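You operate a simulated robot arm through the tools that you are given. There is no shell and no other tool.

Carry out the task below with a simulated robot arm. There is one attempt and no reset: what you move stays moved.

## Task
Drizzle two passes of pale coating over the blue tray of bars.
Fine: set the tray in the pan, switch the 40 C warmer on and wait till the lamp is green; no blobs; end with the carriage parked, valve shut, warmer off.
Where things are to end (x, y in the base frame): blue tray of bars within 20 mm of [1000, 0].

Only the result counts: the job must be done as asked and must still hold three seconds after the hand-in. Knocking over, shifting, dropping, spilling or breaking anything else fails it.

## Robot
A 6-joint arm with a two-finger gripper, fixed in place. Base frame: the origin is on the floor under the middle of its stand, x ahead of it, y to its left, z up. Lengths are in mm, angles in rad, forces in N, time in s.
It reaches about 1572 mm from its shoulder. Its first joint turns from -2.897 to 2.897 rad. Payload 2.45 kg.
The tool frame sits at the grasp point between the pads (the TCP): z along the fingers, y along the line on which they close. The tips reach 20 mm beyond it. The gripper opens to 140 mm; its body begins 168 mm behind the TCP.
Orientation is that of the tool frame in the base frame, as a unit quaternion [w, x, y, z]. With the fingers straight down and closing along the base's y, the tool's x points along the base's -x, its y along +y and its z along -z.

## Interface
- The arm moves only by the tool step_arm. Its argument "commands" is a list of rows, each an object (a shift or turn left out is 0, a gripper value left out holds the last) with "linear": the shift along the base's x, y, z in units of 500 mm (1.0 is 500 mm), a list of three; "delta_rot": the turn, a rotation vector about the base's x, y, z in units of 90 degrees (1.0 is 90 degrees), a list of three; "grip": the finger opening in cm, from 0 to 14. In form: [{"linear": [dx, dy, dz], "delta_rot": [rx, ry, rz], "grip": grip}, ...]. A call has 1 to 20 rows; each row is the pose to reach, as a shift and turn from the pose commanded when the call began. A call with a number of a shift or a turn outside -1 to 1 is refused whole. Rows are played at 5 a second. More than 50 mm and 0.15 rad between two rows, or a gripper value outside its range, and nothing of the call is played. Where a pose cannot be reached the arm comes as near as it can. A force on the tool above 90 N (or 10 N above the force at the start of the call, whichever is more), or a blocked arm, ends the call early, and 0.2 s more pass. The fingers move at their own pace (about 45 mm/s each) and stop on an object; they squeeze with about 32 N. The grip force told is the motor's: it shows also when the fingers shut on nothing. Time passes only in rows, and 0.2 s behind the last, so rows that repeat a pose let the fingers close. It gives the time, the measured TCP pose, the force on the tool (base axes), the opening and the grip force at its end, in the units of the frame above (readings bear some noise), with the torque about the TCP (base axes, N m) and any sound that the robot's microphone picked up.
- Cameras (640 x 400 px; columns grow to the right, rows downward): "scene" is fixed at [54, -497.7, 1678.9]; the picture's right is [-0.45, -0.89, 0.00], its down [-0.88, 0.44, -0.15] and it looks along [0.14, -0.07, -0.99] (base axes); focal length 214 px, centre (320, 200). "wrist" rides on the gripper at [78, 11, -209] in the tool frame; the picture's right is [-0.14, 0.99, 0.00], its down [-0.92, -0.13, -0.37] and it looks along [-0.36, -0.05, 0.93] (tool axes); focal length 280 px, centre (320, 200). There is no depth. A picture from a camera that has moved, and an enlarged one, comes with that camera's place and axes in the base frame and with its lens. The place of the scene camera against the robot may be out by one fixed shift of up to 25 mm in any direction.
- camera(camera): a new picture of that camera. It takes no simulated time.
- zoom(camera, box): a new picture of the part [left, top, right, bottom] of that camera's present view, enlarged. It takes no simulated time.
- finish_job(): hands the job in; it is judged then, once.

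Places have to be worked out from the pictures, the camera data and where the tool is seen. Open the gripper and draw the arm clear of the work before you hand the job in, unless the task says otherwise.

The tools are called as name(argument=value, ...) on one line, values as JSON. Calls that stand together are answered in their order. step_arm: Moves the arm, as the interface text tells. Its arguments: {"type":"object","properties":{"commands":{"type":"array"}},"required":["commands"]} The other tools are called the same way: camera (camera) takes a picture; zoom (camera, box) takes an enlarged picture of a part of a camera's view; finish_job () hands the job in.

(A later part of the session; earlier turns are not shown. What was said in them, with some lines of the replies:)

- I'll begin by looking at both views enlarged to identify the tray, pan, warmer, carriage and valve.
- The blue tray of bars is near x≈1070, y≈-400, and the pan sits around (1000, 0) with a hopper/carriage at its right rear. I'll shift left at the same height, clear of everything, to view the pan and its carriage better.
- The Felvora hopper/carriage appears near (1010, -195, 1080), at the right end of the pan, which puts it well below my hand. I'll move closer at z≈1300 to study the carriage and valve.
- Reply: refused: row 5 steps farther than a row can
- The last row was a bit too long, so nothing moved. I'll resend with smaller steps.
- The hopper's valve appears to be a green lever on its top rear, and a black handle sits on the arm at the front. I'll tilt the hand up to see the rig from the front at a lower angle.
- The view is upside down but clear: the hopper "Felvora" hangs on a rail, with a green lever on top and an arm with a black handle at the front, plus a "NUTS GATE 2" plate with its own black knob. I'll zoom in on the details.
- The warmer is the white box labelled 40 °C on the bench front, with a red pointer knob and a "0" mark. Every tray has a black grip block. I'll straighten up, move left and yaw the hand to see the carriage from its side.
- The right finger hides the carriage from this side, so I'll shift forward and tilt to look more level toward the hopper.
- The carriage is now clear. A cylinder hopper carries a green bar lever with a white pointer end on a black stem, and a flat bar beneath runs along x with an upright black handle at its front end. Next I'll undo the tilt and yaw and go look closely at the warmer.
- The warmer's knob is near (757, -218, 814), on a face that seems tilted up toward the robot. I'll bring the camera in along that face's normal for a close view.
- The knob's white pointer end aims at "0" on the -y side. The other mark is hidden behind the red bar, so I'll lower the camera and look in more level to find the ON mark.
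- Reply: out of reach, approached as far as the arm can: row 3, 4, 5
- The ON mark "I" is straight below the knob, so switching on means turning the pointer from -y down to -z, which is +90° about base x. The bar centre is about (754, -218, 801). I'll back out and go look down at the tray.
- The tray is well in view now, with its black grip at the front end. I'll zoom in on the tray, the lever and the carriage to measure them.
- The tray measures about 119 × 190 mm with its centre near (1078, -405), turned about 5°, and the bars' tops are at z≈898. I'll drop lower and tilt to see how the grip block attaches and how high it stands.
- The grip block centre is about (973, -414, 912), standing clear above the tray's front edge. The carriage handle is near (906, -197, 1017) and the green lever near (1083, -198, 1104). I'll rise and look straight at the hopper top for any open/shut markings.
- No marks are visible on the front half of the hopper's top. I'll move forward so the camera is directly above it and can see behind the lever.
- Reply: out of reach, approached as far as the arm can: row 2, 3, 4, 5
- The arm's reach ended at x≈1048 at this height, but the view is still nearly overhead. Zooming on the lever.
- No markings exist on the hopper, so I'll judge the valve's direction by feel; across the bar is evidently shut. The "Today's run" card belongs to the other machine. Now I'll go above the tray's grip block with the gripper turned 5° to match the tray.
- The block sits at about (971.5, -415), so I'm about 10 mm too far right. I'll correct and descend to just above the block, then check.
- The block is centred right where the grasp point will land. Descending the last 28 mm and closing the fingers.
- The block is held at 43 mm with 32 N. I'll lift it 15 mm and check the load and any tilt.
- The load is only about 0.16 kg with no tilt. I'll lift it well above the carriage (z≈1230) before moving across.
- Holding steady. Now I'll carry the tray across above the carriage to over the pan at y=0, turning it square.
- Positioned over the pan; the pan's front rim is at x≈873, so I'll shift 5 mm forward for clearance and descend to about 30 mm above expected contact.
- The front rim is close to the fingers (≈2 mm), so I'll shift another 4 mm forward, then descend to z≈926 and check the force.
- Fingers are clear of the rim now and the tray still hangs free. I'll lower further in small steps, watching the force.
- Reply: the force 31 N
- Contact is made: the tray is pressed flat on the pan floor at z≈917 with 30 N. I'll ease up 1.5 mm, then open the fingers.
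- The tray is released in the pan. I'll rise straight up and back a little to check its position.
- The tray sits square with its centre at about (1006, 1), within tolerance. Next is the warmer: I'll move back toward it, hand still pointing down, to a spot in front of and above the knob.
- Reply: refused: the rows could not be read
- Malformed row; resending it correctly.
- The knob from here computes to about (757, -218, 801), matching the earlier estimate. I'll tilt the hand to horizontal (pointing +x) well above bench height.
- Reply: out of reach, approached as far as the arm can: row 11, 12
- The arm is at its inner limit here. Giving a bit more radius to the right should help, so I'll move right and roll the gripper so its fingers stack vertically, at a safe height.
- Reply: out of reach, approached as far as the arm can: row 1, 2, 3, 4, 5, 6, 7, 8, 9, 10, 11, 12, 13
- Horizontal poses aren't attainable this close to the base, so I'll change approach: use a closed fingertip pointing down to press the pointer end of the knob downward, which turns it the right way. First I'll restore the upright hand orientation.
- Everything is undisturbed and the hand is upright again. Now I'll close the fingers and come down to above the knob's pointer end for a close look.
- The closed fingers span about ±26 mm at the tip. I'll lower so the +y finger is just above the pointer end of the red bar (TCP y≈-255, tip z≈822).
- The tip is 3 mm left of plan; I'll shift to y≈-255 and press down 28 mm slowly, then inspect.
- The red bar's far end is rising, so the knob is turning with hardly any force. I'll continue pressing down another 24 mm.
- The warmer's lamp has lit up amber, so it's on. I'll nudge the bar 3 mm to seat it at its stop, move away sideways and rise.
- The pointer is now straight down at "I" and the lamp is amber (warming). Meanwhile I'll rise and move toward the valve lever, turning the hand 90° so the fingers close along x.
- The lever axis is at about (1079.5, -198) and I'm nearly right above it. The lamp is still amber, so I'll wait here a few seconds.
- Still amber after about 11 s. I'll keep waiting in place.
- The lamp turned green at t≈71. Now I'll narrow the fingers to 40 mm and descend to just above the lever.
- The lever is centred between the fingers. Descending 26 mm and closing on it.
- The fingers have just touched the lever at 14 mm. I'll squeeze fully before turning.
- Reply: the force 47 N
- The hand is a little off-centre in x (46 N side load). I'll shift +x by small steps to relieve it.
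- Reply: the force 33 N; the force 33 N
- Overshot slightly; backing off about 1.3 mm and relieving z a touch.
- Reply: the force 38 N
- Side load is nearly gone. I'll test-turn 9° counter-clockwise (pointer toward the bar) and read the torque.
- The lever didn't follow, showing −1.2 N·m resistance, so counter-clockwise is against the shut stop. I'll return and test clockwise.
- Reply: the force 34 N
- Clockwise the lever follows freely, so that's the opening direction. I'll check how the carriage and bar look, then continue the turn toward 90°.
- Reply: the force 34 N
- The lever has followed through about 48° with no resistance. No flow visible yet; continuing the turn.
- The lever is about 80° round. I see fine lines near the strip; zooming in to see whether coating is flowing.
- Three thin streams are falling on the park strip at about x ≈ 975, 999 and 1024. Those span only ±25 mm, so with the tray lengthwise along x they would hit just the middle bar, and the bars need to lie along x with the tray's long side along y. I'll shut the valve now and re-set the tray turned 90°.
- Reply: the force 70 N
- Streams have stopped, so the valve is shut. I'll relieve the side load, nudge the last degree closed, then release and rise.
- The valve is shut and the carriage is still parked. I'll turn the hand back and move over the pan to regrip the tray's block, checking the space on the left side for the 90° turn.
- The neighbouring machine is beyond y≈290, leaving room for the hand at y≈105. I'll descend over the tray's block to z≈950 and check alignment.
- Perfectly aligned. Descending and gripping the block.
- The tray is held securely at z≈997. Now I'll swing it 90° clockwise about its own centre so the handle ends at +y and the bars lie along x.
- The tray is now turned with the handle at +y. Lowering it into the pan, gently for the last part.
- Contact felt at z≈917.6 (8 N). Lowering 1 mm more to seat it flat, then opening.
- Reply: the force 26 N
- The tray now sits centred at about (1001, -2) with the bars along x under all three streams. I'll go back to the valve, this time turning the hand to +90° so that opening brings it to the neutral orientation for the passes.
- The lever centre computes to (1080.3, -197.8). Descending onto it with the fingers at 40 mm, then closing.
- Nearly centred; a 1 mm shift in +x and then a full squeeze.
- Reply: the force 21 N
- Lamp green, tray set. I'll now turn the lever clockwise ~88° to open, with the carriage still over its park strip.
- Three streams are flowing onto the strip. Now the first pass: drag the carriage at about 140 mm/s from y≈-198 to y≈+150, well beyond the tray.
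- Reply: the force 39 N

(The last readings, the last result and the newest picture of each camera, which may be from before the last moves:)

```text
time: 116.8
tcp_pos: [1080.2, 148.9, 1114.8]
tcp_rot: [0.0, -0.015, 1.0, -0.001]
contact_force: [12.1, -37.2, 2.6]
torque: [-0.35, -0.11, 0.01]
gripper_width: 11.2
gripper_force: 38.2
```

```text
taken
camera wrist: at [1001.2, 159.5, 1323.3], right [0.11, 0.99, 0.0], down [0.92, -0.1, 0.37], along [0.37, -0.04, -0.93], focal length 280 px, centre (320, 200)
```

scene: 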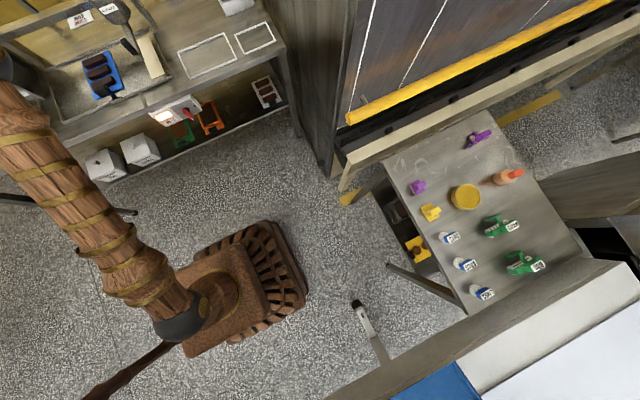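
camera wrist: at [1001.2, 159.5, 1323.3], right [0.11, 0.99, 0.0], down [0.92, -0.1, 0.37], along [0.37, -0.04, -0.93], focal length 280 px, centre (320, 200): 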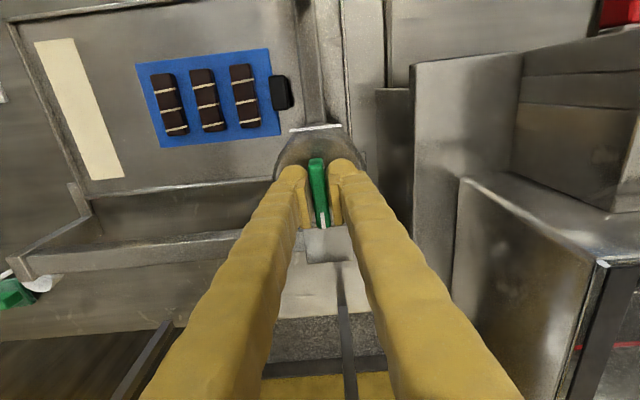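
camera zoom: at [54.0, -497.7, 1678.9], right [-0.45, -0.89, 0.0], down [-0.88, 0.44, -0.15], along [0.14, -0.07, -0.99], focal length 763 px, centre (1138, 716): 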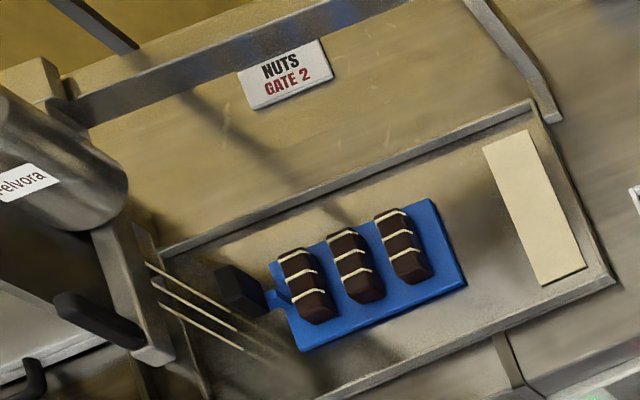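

Beautiful: all three bars got clean stripes. Now the return pass at the same speed back to the park strip.

step_arm(commands=[{"linear": [0, -0.03, 0]}, {"linear": [0, -0.08, 0]}, {"linear": [0, -0.136, 0]}, {"linear": [0, -0.192, 0]}, {"linear": [0, -0.248, 0]}, {"linear": [0, -0.304, 0]}, {"linear": [0, -0.36, 0]}, {"linear": [0, -0.416, 0]}, {"linear": [0, -0.472, 0]}, {"linear": [0, -0.528, 0]}, {"linear": [0, -0.584, 0]}, {"linear": [0, -0.635, 0]}, {"linear": [0, -0.67, 0]}, {"linear": [0, -0.69, 0]}, {"linear": [0, -0.7, 0]}])

zoom(camera="scene", box=[40, 0, 200, 100])

```text
time: 120.0
tcp_pos: [1079.5, -198.3, 1116.1]
tcp_rot: [0.001, -0.017, 1.0, -0.001]
contact_force: [24.5, 0.1, 27.6]
torque: [0.0, -0.36, -0.03]
gripper_width: 11.3
gripper_force: 38.0
```

```text
4.00 times, centred on (120, 50) of scene
camera zoom: at [54.0, -497.7, 1678.9], right [-0.45, -0.89, 0.0], down [-0.88, 0.44, -0.15], along [0.14, -0.07, -0.99], focal length 858 px, centre (1120, 800)
```

zoom: 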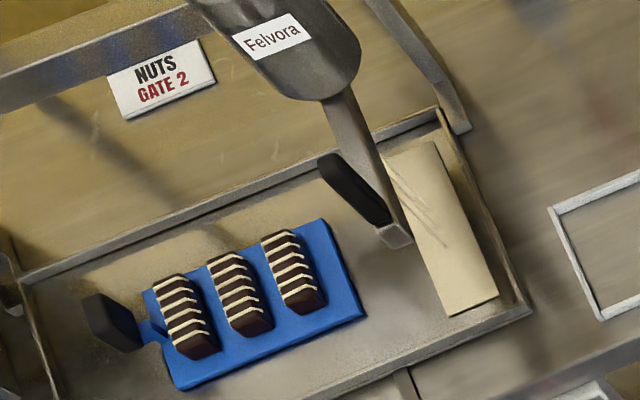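

Both passes are on: six clean stripes per bar, and the carriage is back over its strip. Shutting the valve now.

step_arm(commands=[{"delta_rot": [0, 0, 0.09]}, {"delta_rot": [0, 0, 0.18]}, {"delta_rot": [0, 0, 0.27]}, {"delta_rot": [0, 0, 0.36]}, {"delta_rot": [0, 0, 0.45]}, {"delta_rot": [0, 0, 0.54]}, {"delta_rot": [0, 0, 0.63]}, {"delta_rot": [0, 0, 0.72]}, {"delta_rot": [0, 0, 0.81]}, {"delta_rot": [0, 0, 0.9]}, {"delta_rot": [0, 0, 0.98]}, {"delta_rot": [0, 0, 1.0]}])

zoom(camera="scene", box=[115, 25, 175, 85])

zoom(camera="wrist", box=[240, 110, 400, 240])

```text
time: 122.6
tcp_pos: [1079.1, -197.0, 1115.1]
tcp_rot: [-0.001, 0.719, -0.695, 0.001]
contact_force: [42.4, -0.7, 13.4]
torque: [0.12, -0.45, -0.82]
gripper_width: 11.5
gripper_force: 38.3
```

```text
6.67 times, centred on (145, 55) of scene
camera zoom: at [54.0, -497.7, 1678.9], right [-0.45, -0.89, 0.0], down [-0.88, 0.44, -0.15], along [0.14, -0.07, -0.99], focal length 1430 px, centre (1487, 1167)
```

zoom: 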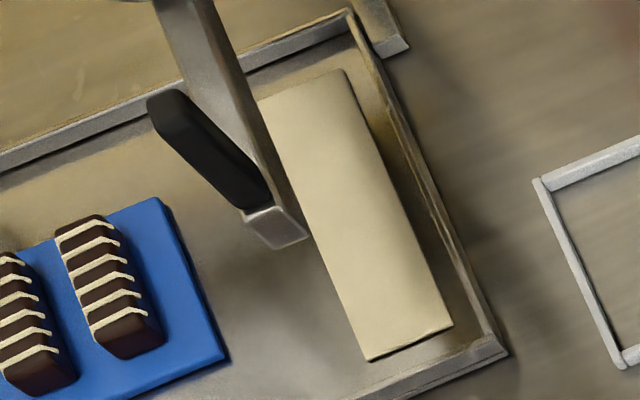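

```text
3.08 times, centred on (320, 175) of wrist
camera zoom: at [1071.1, -275.6, 1323.9], right [-0.99, 0.1, 0.0], down [0.1, 0.92, 0.37], along [0.04, 0.37, -0.93], focal length 863 px, centre (320, 277)
```

zoom: 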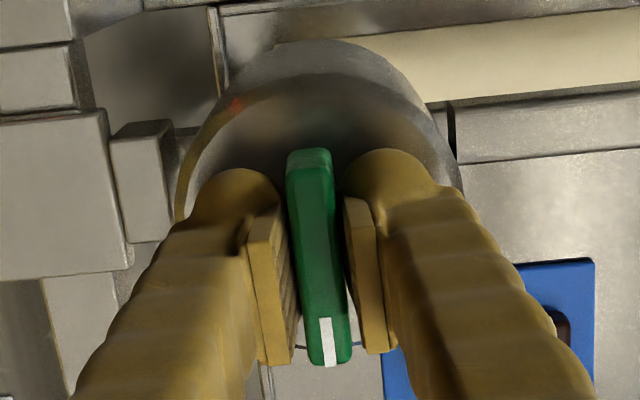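

The streams have stopped and the lever is against its shut stop. I'll relieve the x load and nudge the carriage a few mm in -y to make sure it's fully at its park end.

step_arm(commands=[{"linear": [0.004, -0.004, 0], "delta_rot": [0, 0, -0.015]}, {"linear": [0.004, -0.008, 0], "delta_rot": [0, 0, -0.015]}, {"linear": [0.004, -0.008, 0], "delta_rot": [0, 0, -0.015]}])

zoom(camera="scene", box=[40, 0, 200, 100])

```text
time: 123.4
tcp_pos: [1078.9, -200.0, 1114.5]
tcp_rot: [0.001, 0.711, -0.703, -0.002]
contact_force: [-43.8, 18.0, 7.5]
torque: [0.25, 0.43, -0.24]
gripper_width: 11.2
gripper_force: 38.0
```

```text
4.00 times, centred on (120, 50) of scene
camera zoom: at [54.0, -497.7, 1678.9], right [-0.45, -0.89, 0.0], down [-0.88, 0.44, -0.15], along [0.14, -0.07, -0.99], focal length 858 px, centre (1120, 800)
```

zoom: 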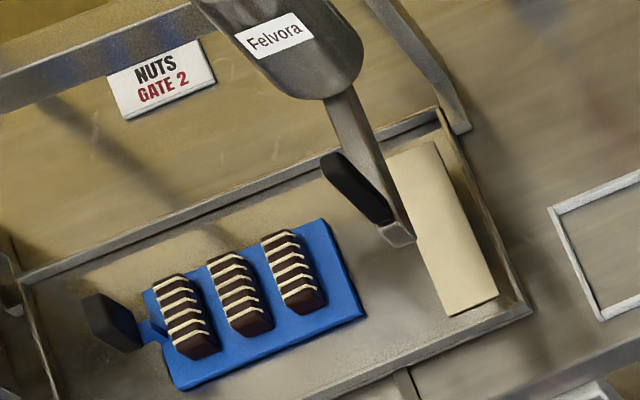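

The carriage is back exactly at its original park position, with 18 N felt at the stop. I'll relieve the loads, open the fingers and rise.

step_arm(commands=[{"linear": [-0.002, 0.003, 0]}, {"linear": [-0.002, 0.003, 0]}])

step_arm(commands=[{"grip": 2}, {"grip": 3.5}, {"grip": 4}, {"grip": 4}, {"linear": [0, 0, 0.04]}, {"linear": [0, 0, 0.1]}, {"linear": [0, 0, 0.17]}, {"linear": [-0.02, 0, 0.22]}])

camera(camera="wrist")

zoom(camera="wrist", box=[240, 90, 400, 210])

zoom(camera="scene", box=[40, 0, 200, 100])

```text
time: 124.0
tcp_pos: [1079.3, -199.8, 1115.1]
tcp_rot: [-0.001, 0.71, -0.704, 0.001]
contact_force: [-33.8, 5.5, 8.7]
torque: [0.02, 0.35, -0.22]
gripper_width: 10.9
gripper_force: 38.1
```

```text
time: 125.8
tcp_pos: [1073.0, -198.1, 1224.0]
tcp_rot: [-0.001, 0.71, -0.704, 0.0]
contact_force: [0.1, -1.0, -1.4]
torque: [-0.01, 0.02, -0.02]
gripper_width: 40.0
gripper_force: 0.1
```

```text
taken
camera wrist: at [1061.5, -277.1, 1432.8], right [-0.99, 0.13, 0.0], down [0.12, 0.92, 0.37], along [0.05, 0.37, -0.93], focal length 280 px, centre (320, 200)
```

wrist: 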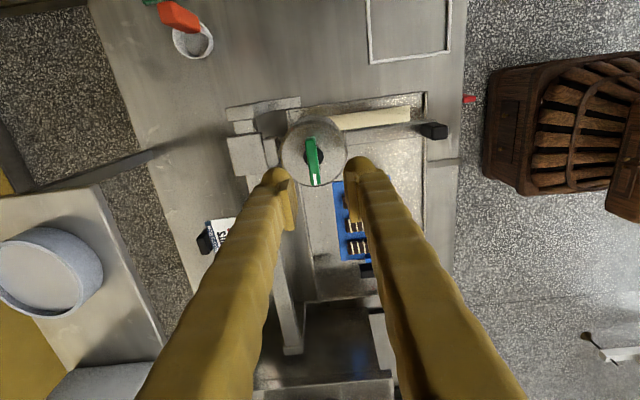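

```text
3.33 times, centred on (320, 150) of wrist
camera zoom: at [1061.5, -277.1, 1432.8], right [-0.99, 0.13, 0.0], down [0.12, 0.92, 0.37], along [0.05, 0.37, -0.93], focal length 935 px, centre (320, 367)
```

zoom: 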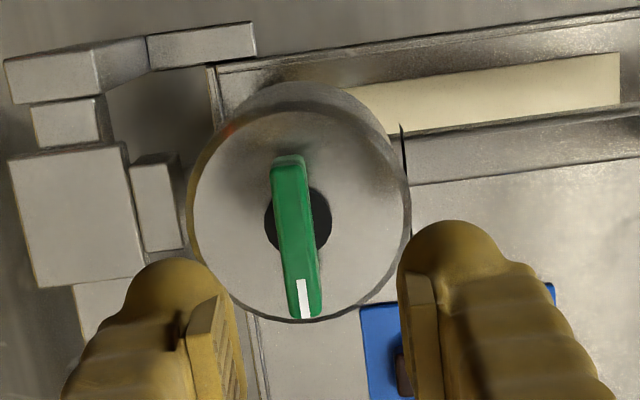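

```text
4.00 times, centred on (120, 50) of scene
camera zoom: at [54.0, -497.7, 1678.9], right [-0.45, -0.89, 0.0], down [-0.88, 0.44, -0.15], along [0.14, -0.07, -0.99], focal length 858 px, centre (1120, 800)
```

zoom: 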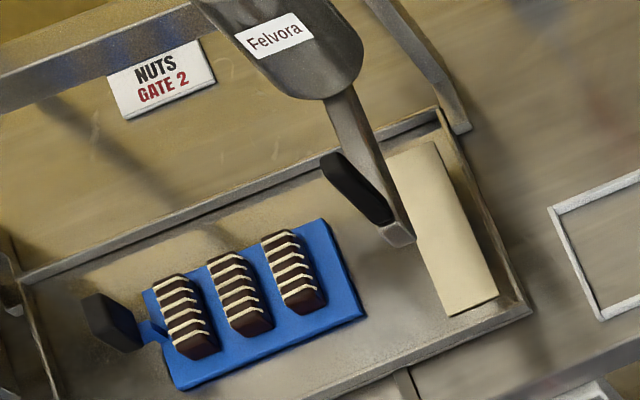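

Valve shut, carriage parked, coating clean. Now to switch the warmer off: I'll close the fingers, straighten the hand and go back above the knob.

step_arm(commands=[{"linear": [-0.05, -0.01, 0], "delta_rot": [0, 0, -0.083], "grip": 2}, {"linear": [-0.1, -0.02, 0], "delta_rot": [0, 0, -0.167], "grip": 0}, {"linear": [-0.16, -0.03, 0], "delta_rot": [0, 0, -0.25]}, {"linear": [-0.22, -0.04, 0], "delta_rot": [0, 0, -0.333]}, {"linear": [-0.28, -0.05, 0], "delta_rot": [0, 0, -0.417]}, {"linear": [-0.34, -0.06, 0], "delta_rot": [0, 0, -0.5]}, {"linear": [-0.4, -0.075, 0], "delta_rot": [0, 0, -0.583]}, {"linear": [-0.46, -0.09, 0], "delta_rot": [0, 0, -0.667]}, {"linear": [-0.52, -0.105, 0], "delta_rot": [0, 0, -0.75]}, {"linear": [-0.58, -0.12, 0], "delta_rot": [0, 0, -0.833]}, {"linear": [-0.64, -0.135, 0], "delta_rot": [0, 0, -0.917]}, {"linear": [-0.68, -0.145, 0], "delta_rot": [0, 0, -1.0]}])

step_arm(commands=[{"linear": [0, 0, -0.05]}, {"linear": [0, 0, -0.12]}, {"linear": [0, 0, -0.2]}, {"linear": [0, 0, -0.28]}, {"linear": [0, 0, -0.36]}, {"linear": [0, 0, -0.44]}, {"linear": [0, 0, -0.5]}])

camera(camera="wrist")

zoom(camera="wrist", box=[260, 110, 420, 230])

zoom(camera="scene", box=[130, 70, 230, 140])

```text
time: 128.4
tcp_pos: [730.0, -272.7, 1224.4]
tcp_rot: [-0.001, -0.003, 1.0, 0.0]
contact_force: [-0.1, -0.9, -0.4]
torque: [-0.01, 0.01, 0.02]
gripper_width: 0.1
gripper_force: 29.1
```

```text
time: 130.0
tcp_pos: [730.0, -273.1, 972.8]
tcp_rot: [0.001, -0.006, 1.0, 0.0]
contact_force: [0.2, 0.4, 0.3]
torque: [-0.02, -0.01, -0.02]
gripper_width: 0.1
gripper_force: 29.3
```

```text
taken
camera wrist: at [651.5, -263.4, 1182.3], right [0.13, 0.99, 0.0], down [0.92, -0.12, 0.37], along [0.37, -0.05, -0.93], focal length 280 px, centre (320, 200)
```

wrist: 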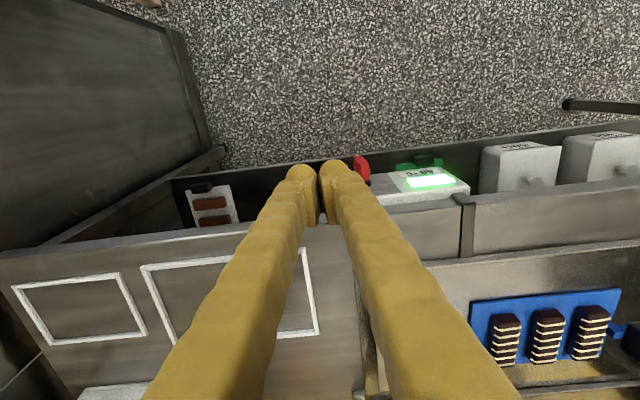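

```text
3.33 times, centred on (340, 170) of wrist
camera zoom: at [651.5, -263.4, 1182.3], right [0.13, 0.99, 0.0], down [0.92, -0.12, 0.37], along [0.37, -0.05, -0.93], focal length 935 px, centre (253, 300)
```

zoom: 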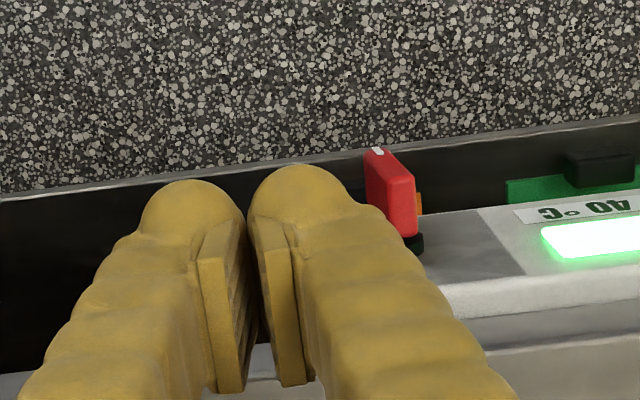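

```text
5.71 times, centred on (180, 105) of scene
camera zoom: at [54.0, -497.7, 1678.9], right [-0.45, -0.89, 0.0], down [-0.88, 0.44, -0.15], along [0.14, -0.07, -0.99], focal length 1226 px, centre (1120, 743)
```

zoom: 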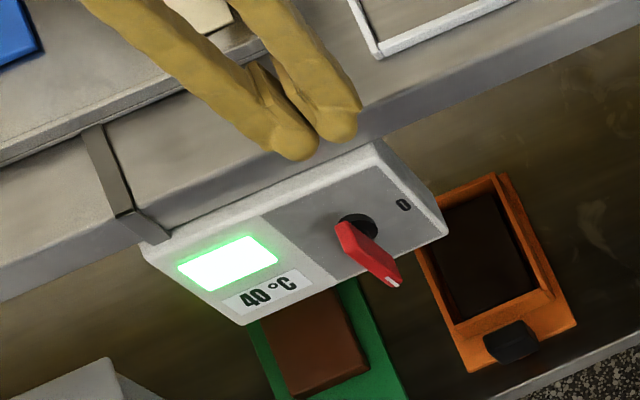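

The bar now stands vertical with its tail top at about (759, -219.5, 828), ~11 mm thick. I'll lower the closed fingertips beside it on the -y side, tip around z=816.

step_arm(commands=[{"linear": [0.02, 0.01, -0.06]}, {"linear": [0.032, 0.014, -0.13]}, {"linear": [0.032, 0.014, -0.19]}, {"linear": [0.032, 0.014, -0.24]}, {"linear": [0.032, 0.014, -0.274]}])

zoom(camera="wrist", box=[260, 110, 420, 230])

zoom(camera="scene", box=[130, 70, 230, 140])

```text
time: 131.2
tcp_pos: [746.8, -263.8, 838.1]
tcp_rot: [0.0, -0.005, 1.0, -0.001]
contact_force: [0.0, 0.1, -0.8]
torque: [-0.02, 0.01, 0.01]
gripper_width: 0.0
gripper_force: 29.4
```

```text
3.33 times, centred on (340, 170) of wrist
camera zoom: at [668.4, -254.4, 1045.9], right [0.13, 0.99, 0.0], down [0.92, -0.12, 0.37], along [0.37, -0.05, -0.93], focal length 935 px, centre (253, 300)
```

zoom: 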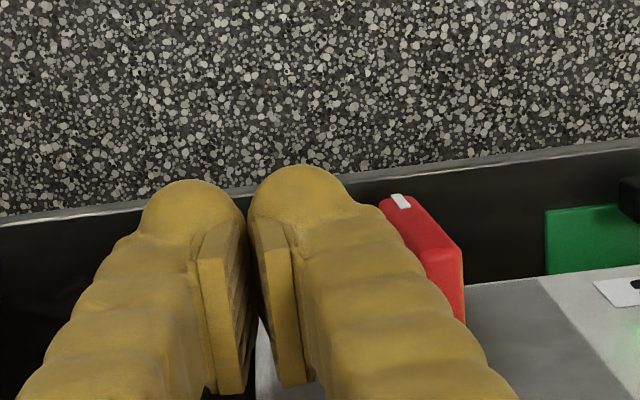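

```text
5.71 times, centred on (180, 105) of scene
camera zoom: at [54.0, -497.7, 1678.9], right [-0.45, -0.89, 0.0], down [-0.88, 0.44, -0.15], along [0.14, -0.07, -0.99], focal length 1226 px, centre (1120, 743)
```

zoom: 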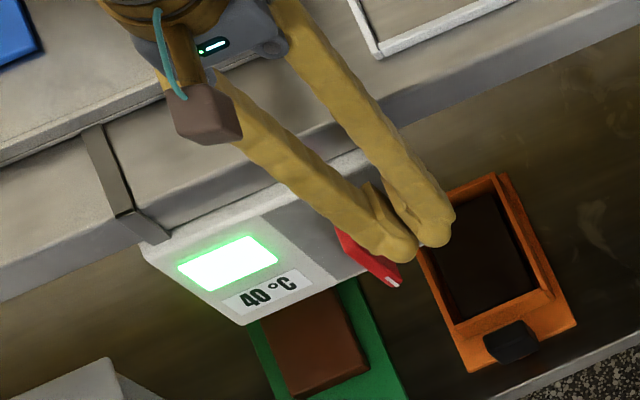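

In place beside the bar's tail. I'll push it toward +y by about 45 mm to tip the bar over.

step_arm(commands=[{"linear": [0, 0.01, -0.006]}, {"linear": [0, 0.026, -0.006]}, {"linear": [0, 0.042, -0.006]}, {"linear": [0, 0.058, -0.006]}, {"linear": [0, 0.074, -0.006]}, {"linear": [0, 0.09, -0.006]}])

zoom(camera="wrist", box=[260, 110, 420, 230])

zoom(camera="scene", box=[130, 70, 230, 140])

```text
time: 132.6
tcp_pos: [746.3, -219.3, 835.2]
tcp_rot: [0.0, -0.005, 1.0, 0.0]
contact_force: [0.0, -0.4, 0.7]
torque: [-0.02, -0.01, -0.01]
gripper_width: 0.2
gripper_force: 29.7
```

```text
3.33 times, centred on (340, 170) of wrist
camera zoom: at [668.2, -209.9, 1044.8], right [0.13, 0.99, 0.0], down [0.92, -0.12, 0.37], along [0.37, -0.05, -0.93], focal length 935 px, centre (253, 300)
```

zoom: 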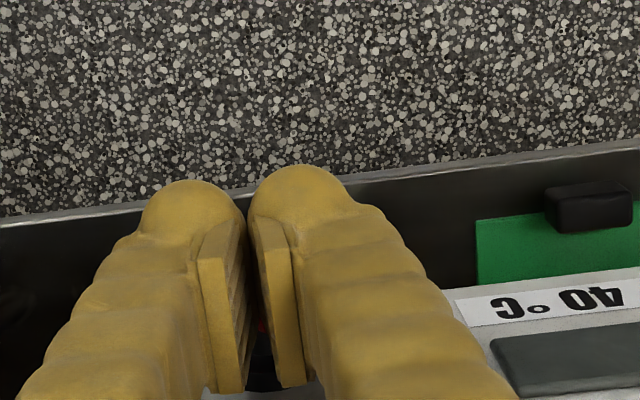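

```text
5.71 times, centred on (180, 105) of scene
camera zoom: at [54.0, -497.7, 1678.9], right [-0.45, -0.89, 0.0], down [-0.88, 0.44, -0.15], along [0.14, -0.07, -0.99], focal length 1226 px, centre (1120, 743)
```

zoom: 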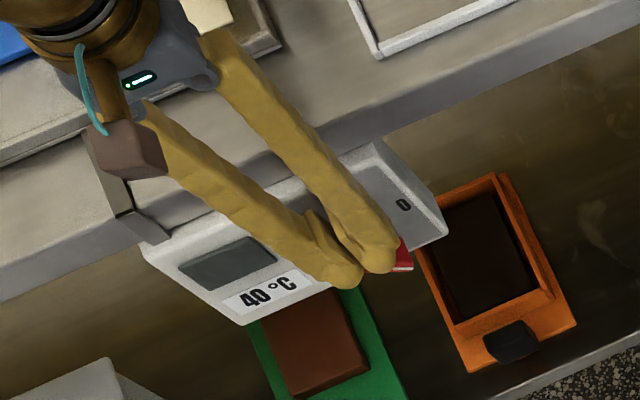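

The lamp has gone out, so the warmer is off. I'll press the tail down gently to bring the pointer fully to "0".

step_arm(commands=[{"linear": [0, 0.01, 0.004]}, {"linear": [0, 0.026, 0.004]}, {"linear": [0, 0.026, -0.006]}, {"linear": [0, 0.026, -0.014]}, {"linear": [0, 0.026, -0.014]}])

zoom(camera="scene", box=[130, 70, 230, 140])

```text
time: 133.8
tcp_pos: [746.4, -205.6, 828.7]
tcp_rot: [0.001, -0.005, 1.0, 0.0]
contact_force: [0.6, -0.1, -0.6]
torque: [0.0, -0.02, -0.04]
gripper_width: 0.0
gripper_force: 29.9
```

```text
5.71 times, centred on (180, 105) of scene
camera zoom: at [54.0, -497.7, 1678.9], right [-0.45, -0.89, 0.0], down [-0.88, 0.44, -0.15], along [0.14, -0.07, -0.99], focal length 1226 px, centre (1120, 743)
```

zoom: 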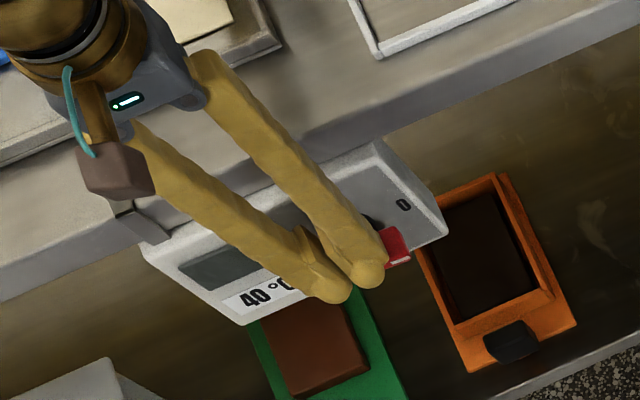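

Still no contact force at tip z≈809; lowering a few millimetres more.

step_arm(commands=[{"linear": [0, 0, -0.004]}, {"linear": [0, 0, -0.008]}, {"linear": [0, 0, -0.008]}])

zoom(camera="wrist", box=[260, 110, 420, 230])

```text
time: 134.6
tcp_pos: [746.0, -206.2, 824.8]
tcp_rot: [0.0, -0.005, 1.0, 0.0]
contact_force: [-8.2, 10.5, 47.0]
torque: [0.08, -0.12, 0.08]
gripper_width: 5.8
gripper_force: 29.1
```

```text
3.33 times, centred on (340, 170) of wrist
camera zoom: at [666.6, -195.3, 1033.6], right [0.13, 0.99, 0.0], down [0.92, -0.12, 0.37], along [0.37, -0.05, -0.93], focal length 935 px, centre (253, 300)
```

zoom: 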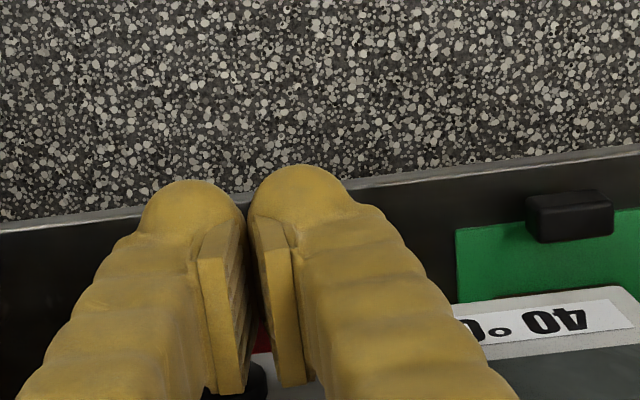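

Firm contact (47 N): the bar is flat at its stop. Lifting straight away and checking the pointer.

step_arm(commands=[{"linear": [0, 0, 0.02]}, {"linear": [0, 0, 0.07]}, {"linear": [-0.02, 0, 0.15]}, {"linear": [-0.04, 0, 0.24]}, {"linear": [-0.07, 0.0, 0.33]}, {"linear": [-0.1, 0.0, 0.42]}, {"linear": [-0.13, 0.0, 0.51], "grip": 5}])

zoom(camera="scene", box=[130, 70, 230, 140])

camera(camera="wrist")

```text
time: 136.2
tcp_pos: [680.4, -209.1, 1080.7]
tcp_rot: [0.001, -0.006, 1.0, 0.0]
contact_force: [0.2, 0.0, 0.9]
torque: [0.04, 0.01, -0.04]
gripper_width: 33.6
gripper_force: 0.1
```

```text
5.71 times, centred on (180, 105) of scene
camera zoom: at [54.0, -497.7, 1678.9], right [-0.45, -0.89, 0.0], down [-0.88, 0.44, -0.15], along [0.14, -0.07, -0.99], focal length 1226 px, centre (1120, 743)
```

zoom: 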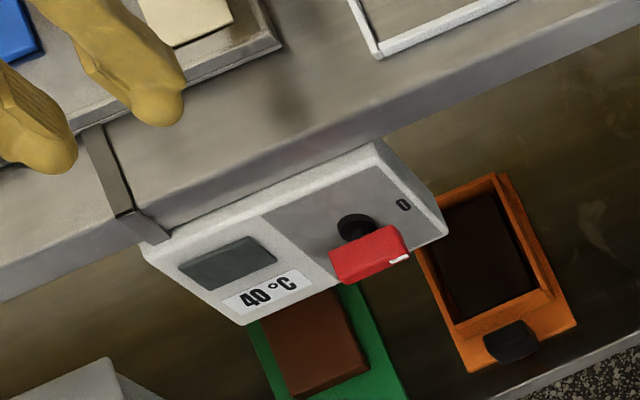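

```text
taken
camera wrist: at [601.6, -199.0, 1290.2], right [0.13, 0.99, 0.0], down [0.92, -0.12, 0.37], along [0.37, -0.05, -0.93], focal length 280 px, centre (320, 200)
```

wrist: 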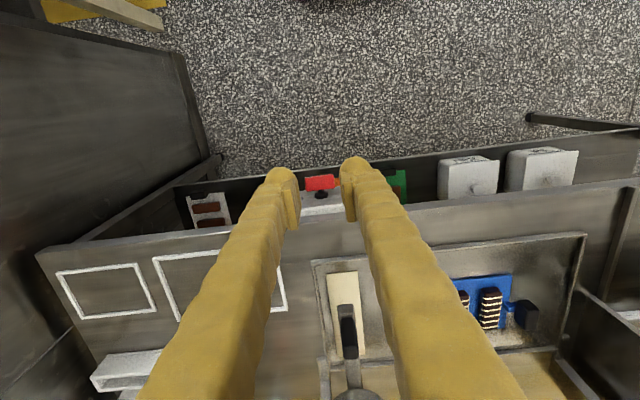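

The warmer is off with its knob at "0". I'll withdraw to the starting pose with the gripper open and make a last check of everything.

step_arm(commands=[{"linear": [-0.02, 0.01, 0.08], "grip": 14}, {"linear": [-0.05, 0.02, 0.16]}, {"linear": [-0.08, 0.03, 0.24]}, {"linear": [-0.11, 0.04, 0.32]}, {"linear": [-0.14, 0.06, 0.41]}, {"linear": [-0.17, 0.07, 0.5]}, {"linear": [-0.2, 0.09, 0.58]}, {"linear": [-0.23, 0.1, 0.65]}, {"linear": [-0.25, 0.11, 0.7]}])

camera(camera="scene")

zoom(camera="scene", box=[0, 0, 180, 110])

camera(camera="wrist")

zoom(camera="wrist", box=[200, 200, 440, 400])

```text
time: 138.2
tcp_pos: [557.0, -150.4, 1427.8]
tcp_rot: [0.0, -0.005, 1.0, 0.0]
contact_force: [-0.1, -0.5, -0.4]
torque: [0.01, 0.0, 0.01]
gripper_width: 140.3
gripper_force: 0.0
```

```text
taken
```

scene: 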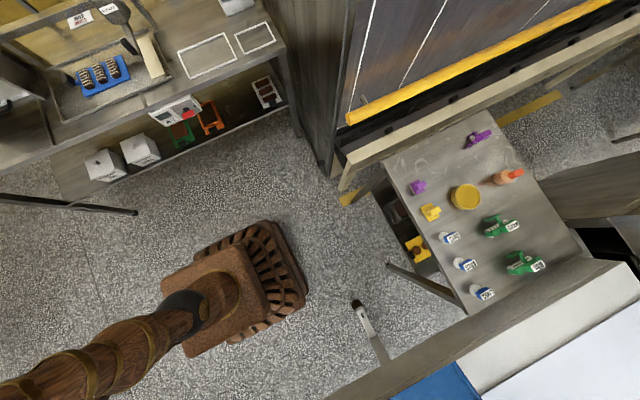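

```text
3.56 times, centred on (90, 55) of scene
camera zoom: at [54.0, -497.7, 1678.9], right [-0.45, -0.89, 0.0], down [-0.88, 0.44, -0.15], along [0.14, -0.07, -0.99], focal length 763 px, centre (1138, 716)
```

zoom: 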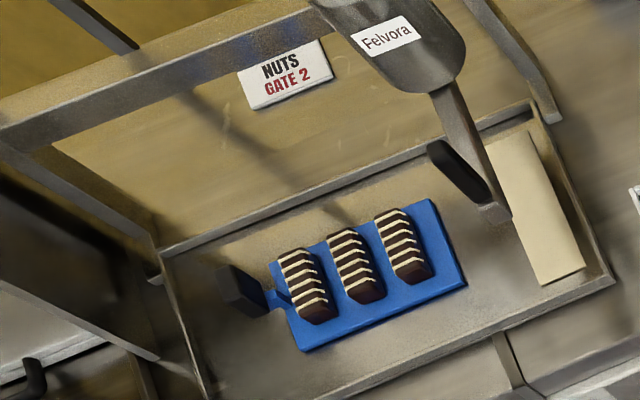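

```text
taken
camera wrist: at [478.6, -140.7, 1637.1], right [0.13, 0.99, 0.0], down [0.92, -0.12, 0.37], along [0.37, -0.05, -0.93], focal length 280 px, centre (320, 200)
```

wrist: 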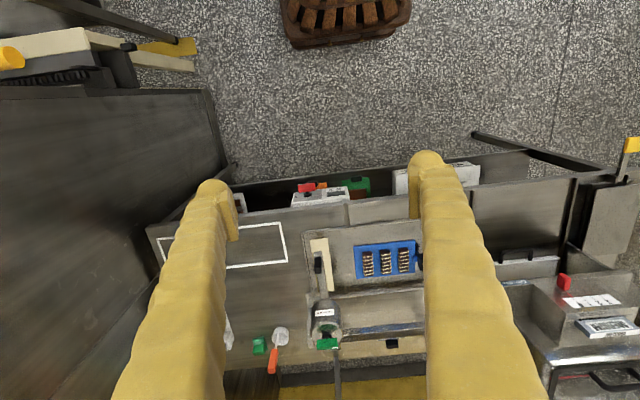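

```text
2.00 times, centred on (320, 300) of wrist
camera zoom: at [478.6, -140.7, 1637.1], right [0.13, 0.99, 0.0], down [0.92, -0.12, 0.37], along [0.37, -0.05, -0.93], focal length 561 px, centre (320, 0)
```

zoom: 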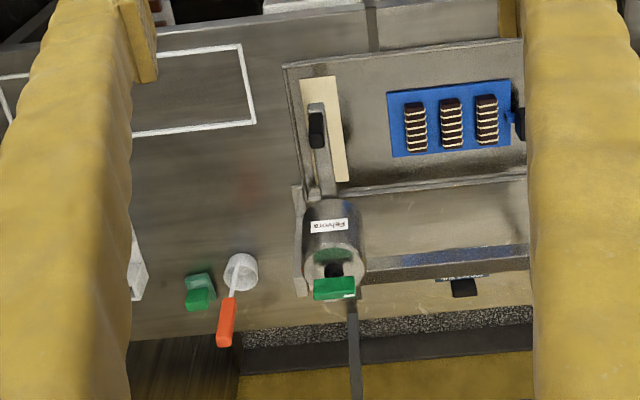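

The final views show two clean passes on all three bars and the tray centred near (1001, -2). The carriage is parked, the lever is shut, the warmer is off with its lamp dark, and nothing else looks disturbed. The arm is clear and open, so I'm handing in.

finish_job()

```text
The job is handed in.
```

I drizzled two passes of pale coating over all three bars on the blue tray and handed the job in. It has been accepted for judging, but no verdict has come back.

- **Tray:** it sits in the pan with its centre at about (1001, -2), inside the 20 mm allowance. My first placement had the bars lying the wrong way for the streams. I shut the valve, turned the tray 90° and set it down again before drizzling.
- **Coating:** the lamp turned green before I opened the valve for either pass. Each bar shows stripes from both passes, with no blobs visible in the pictures. Some coating also fell on the park strip, and where the carriage turned at the far end it must have fallen on the pan floor.
- **End state:** the carriage is back at its park stop, the valve is shut with no streams, and the warmer is at "0" with its lamp dark. The gripper is open and the arm is clear.

In the last pictures nothing else on the benches looked moved or spilled.
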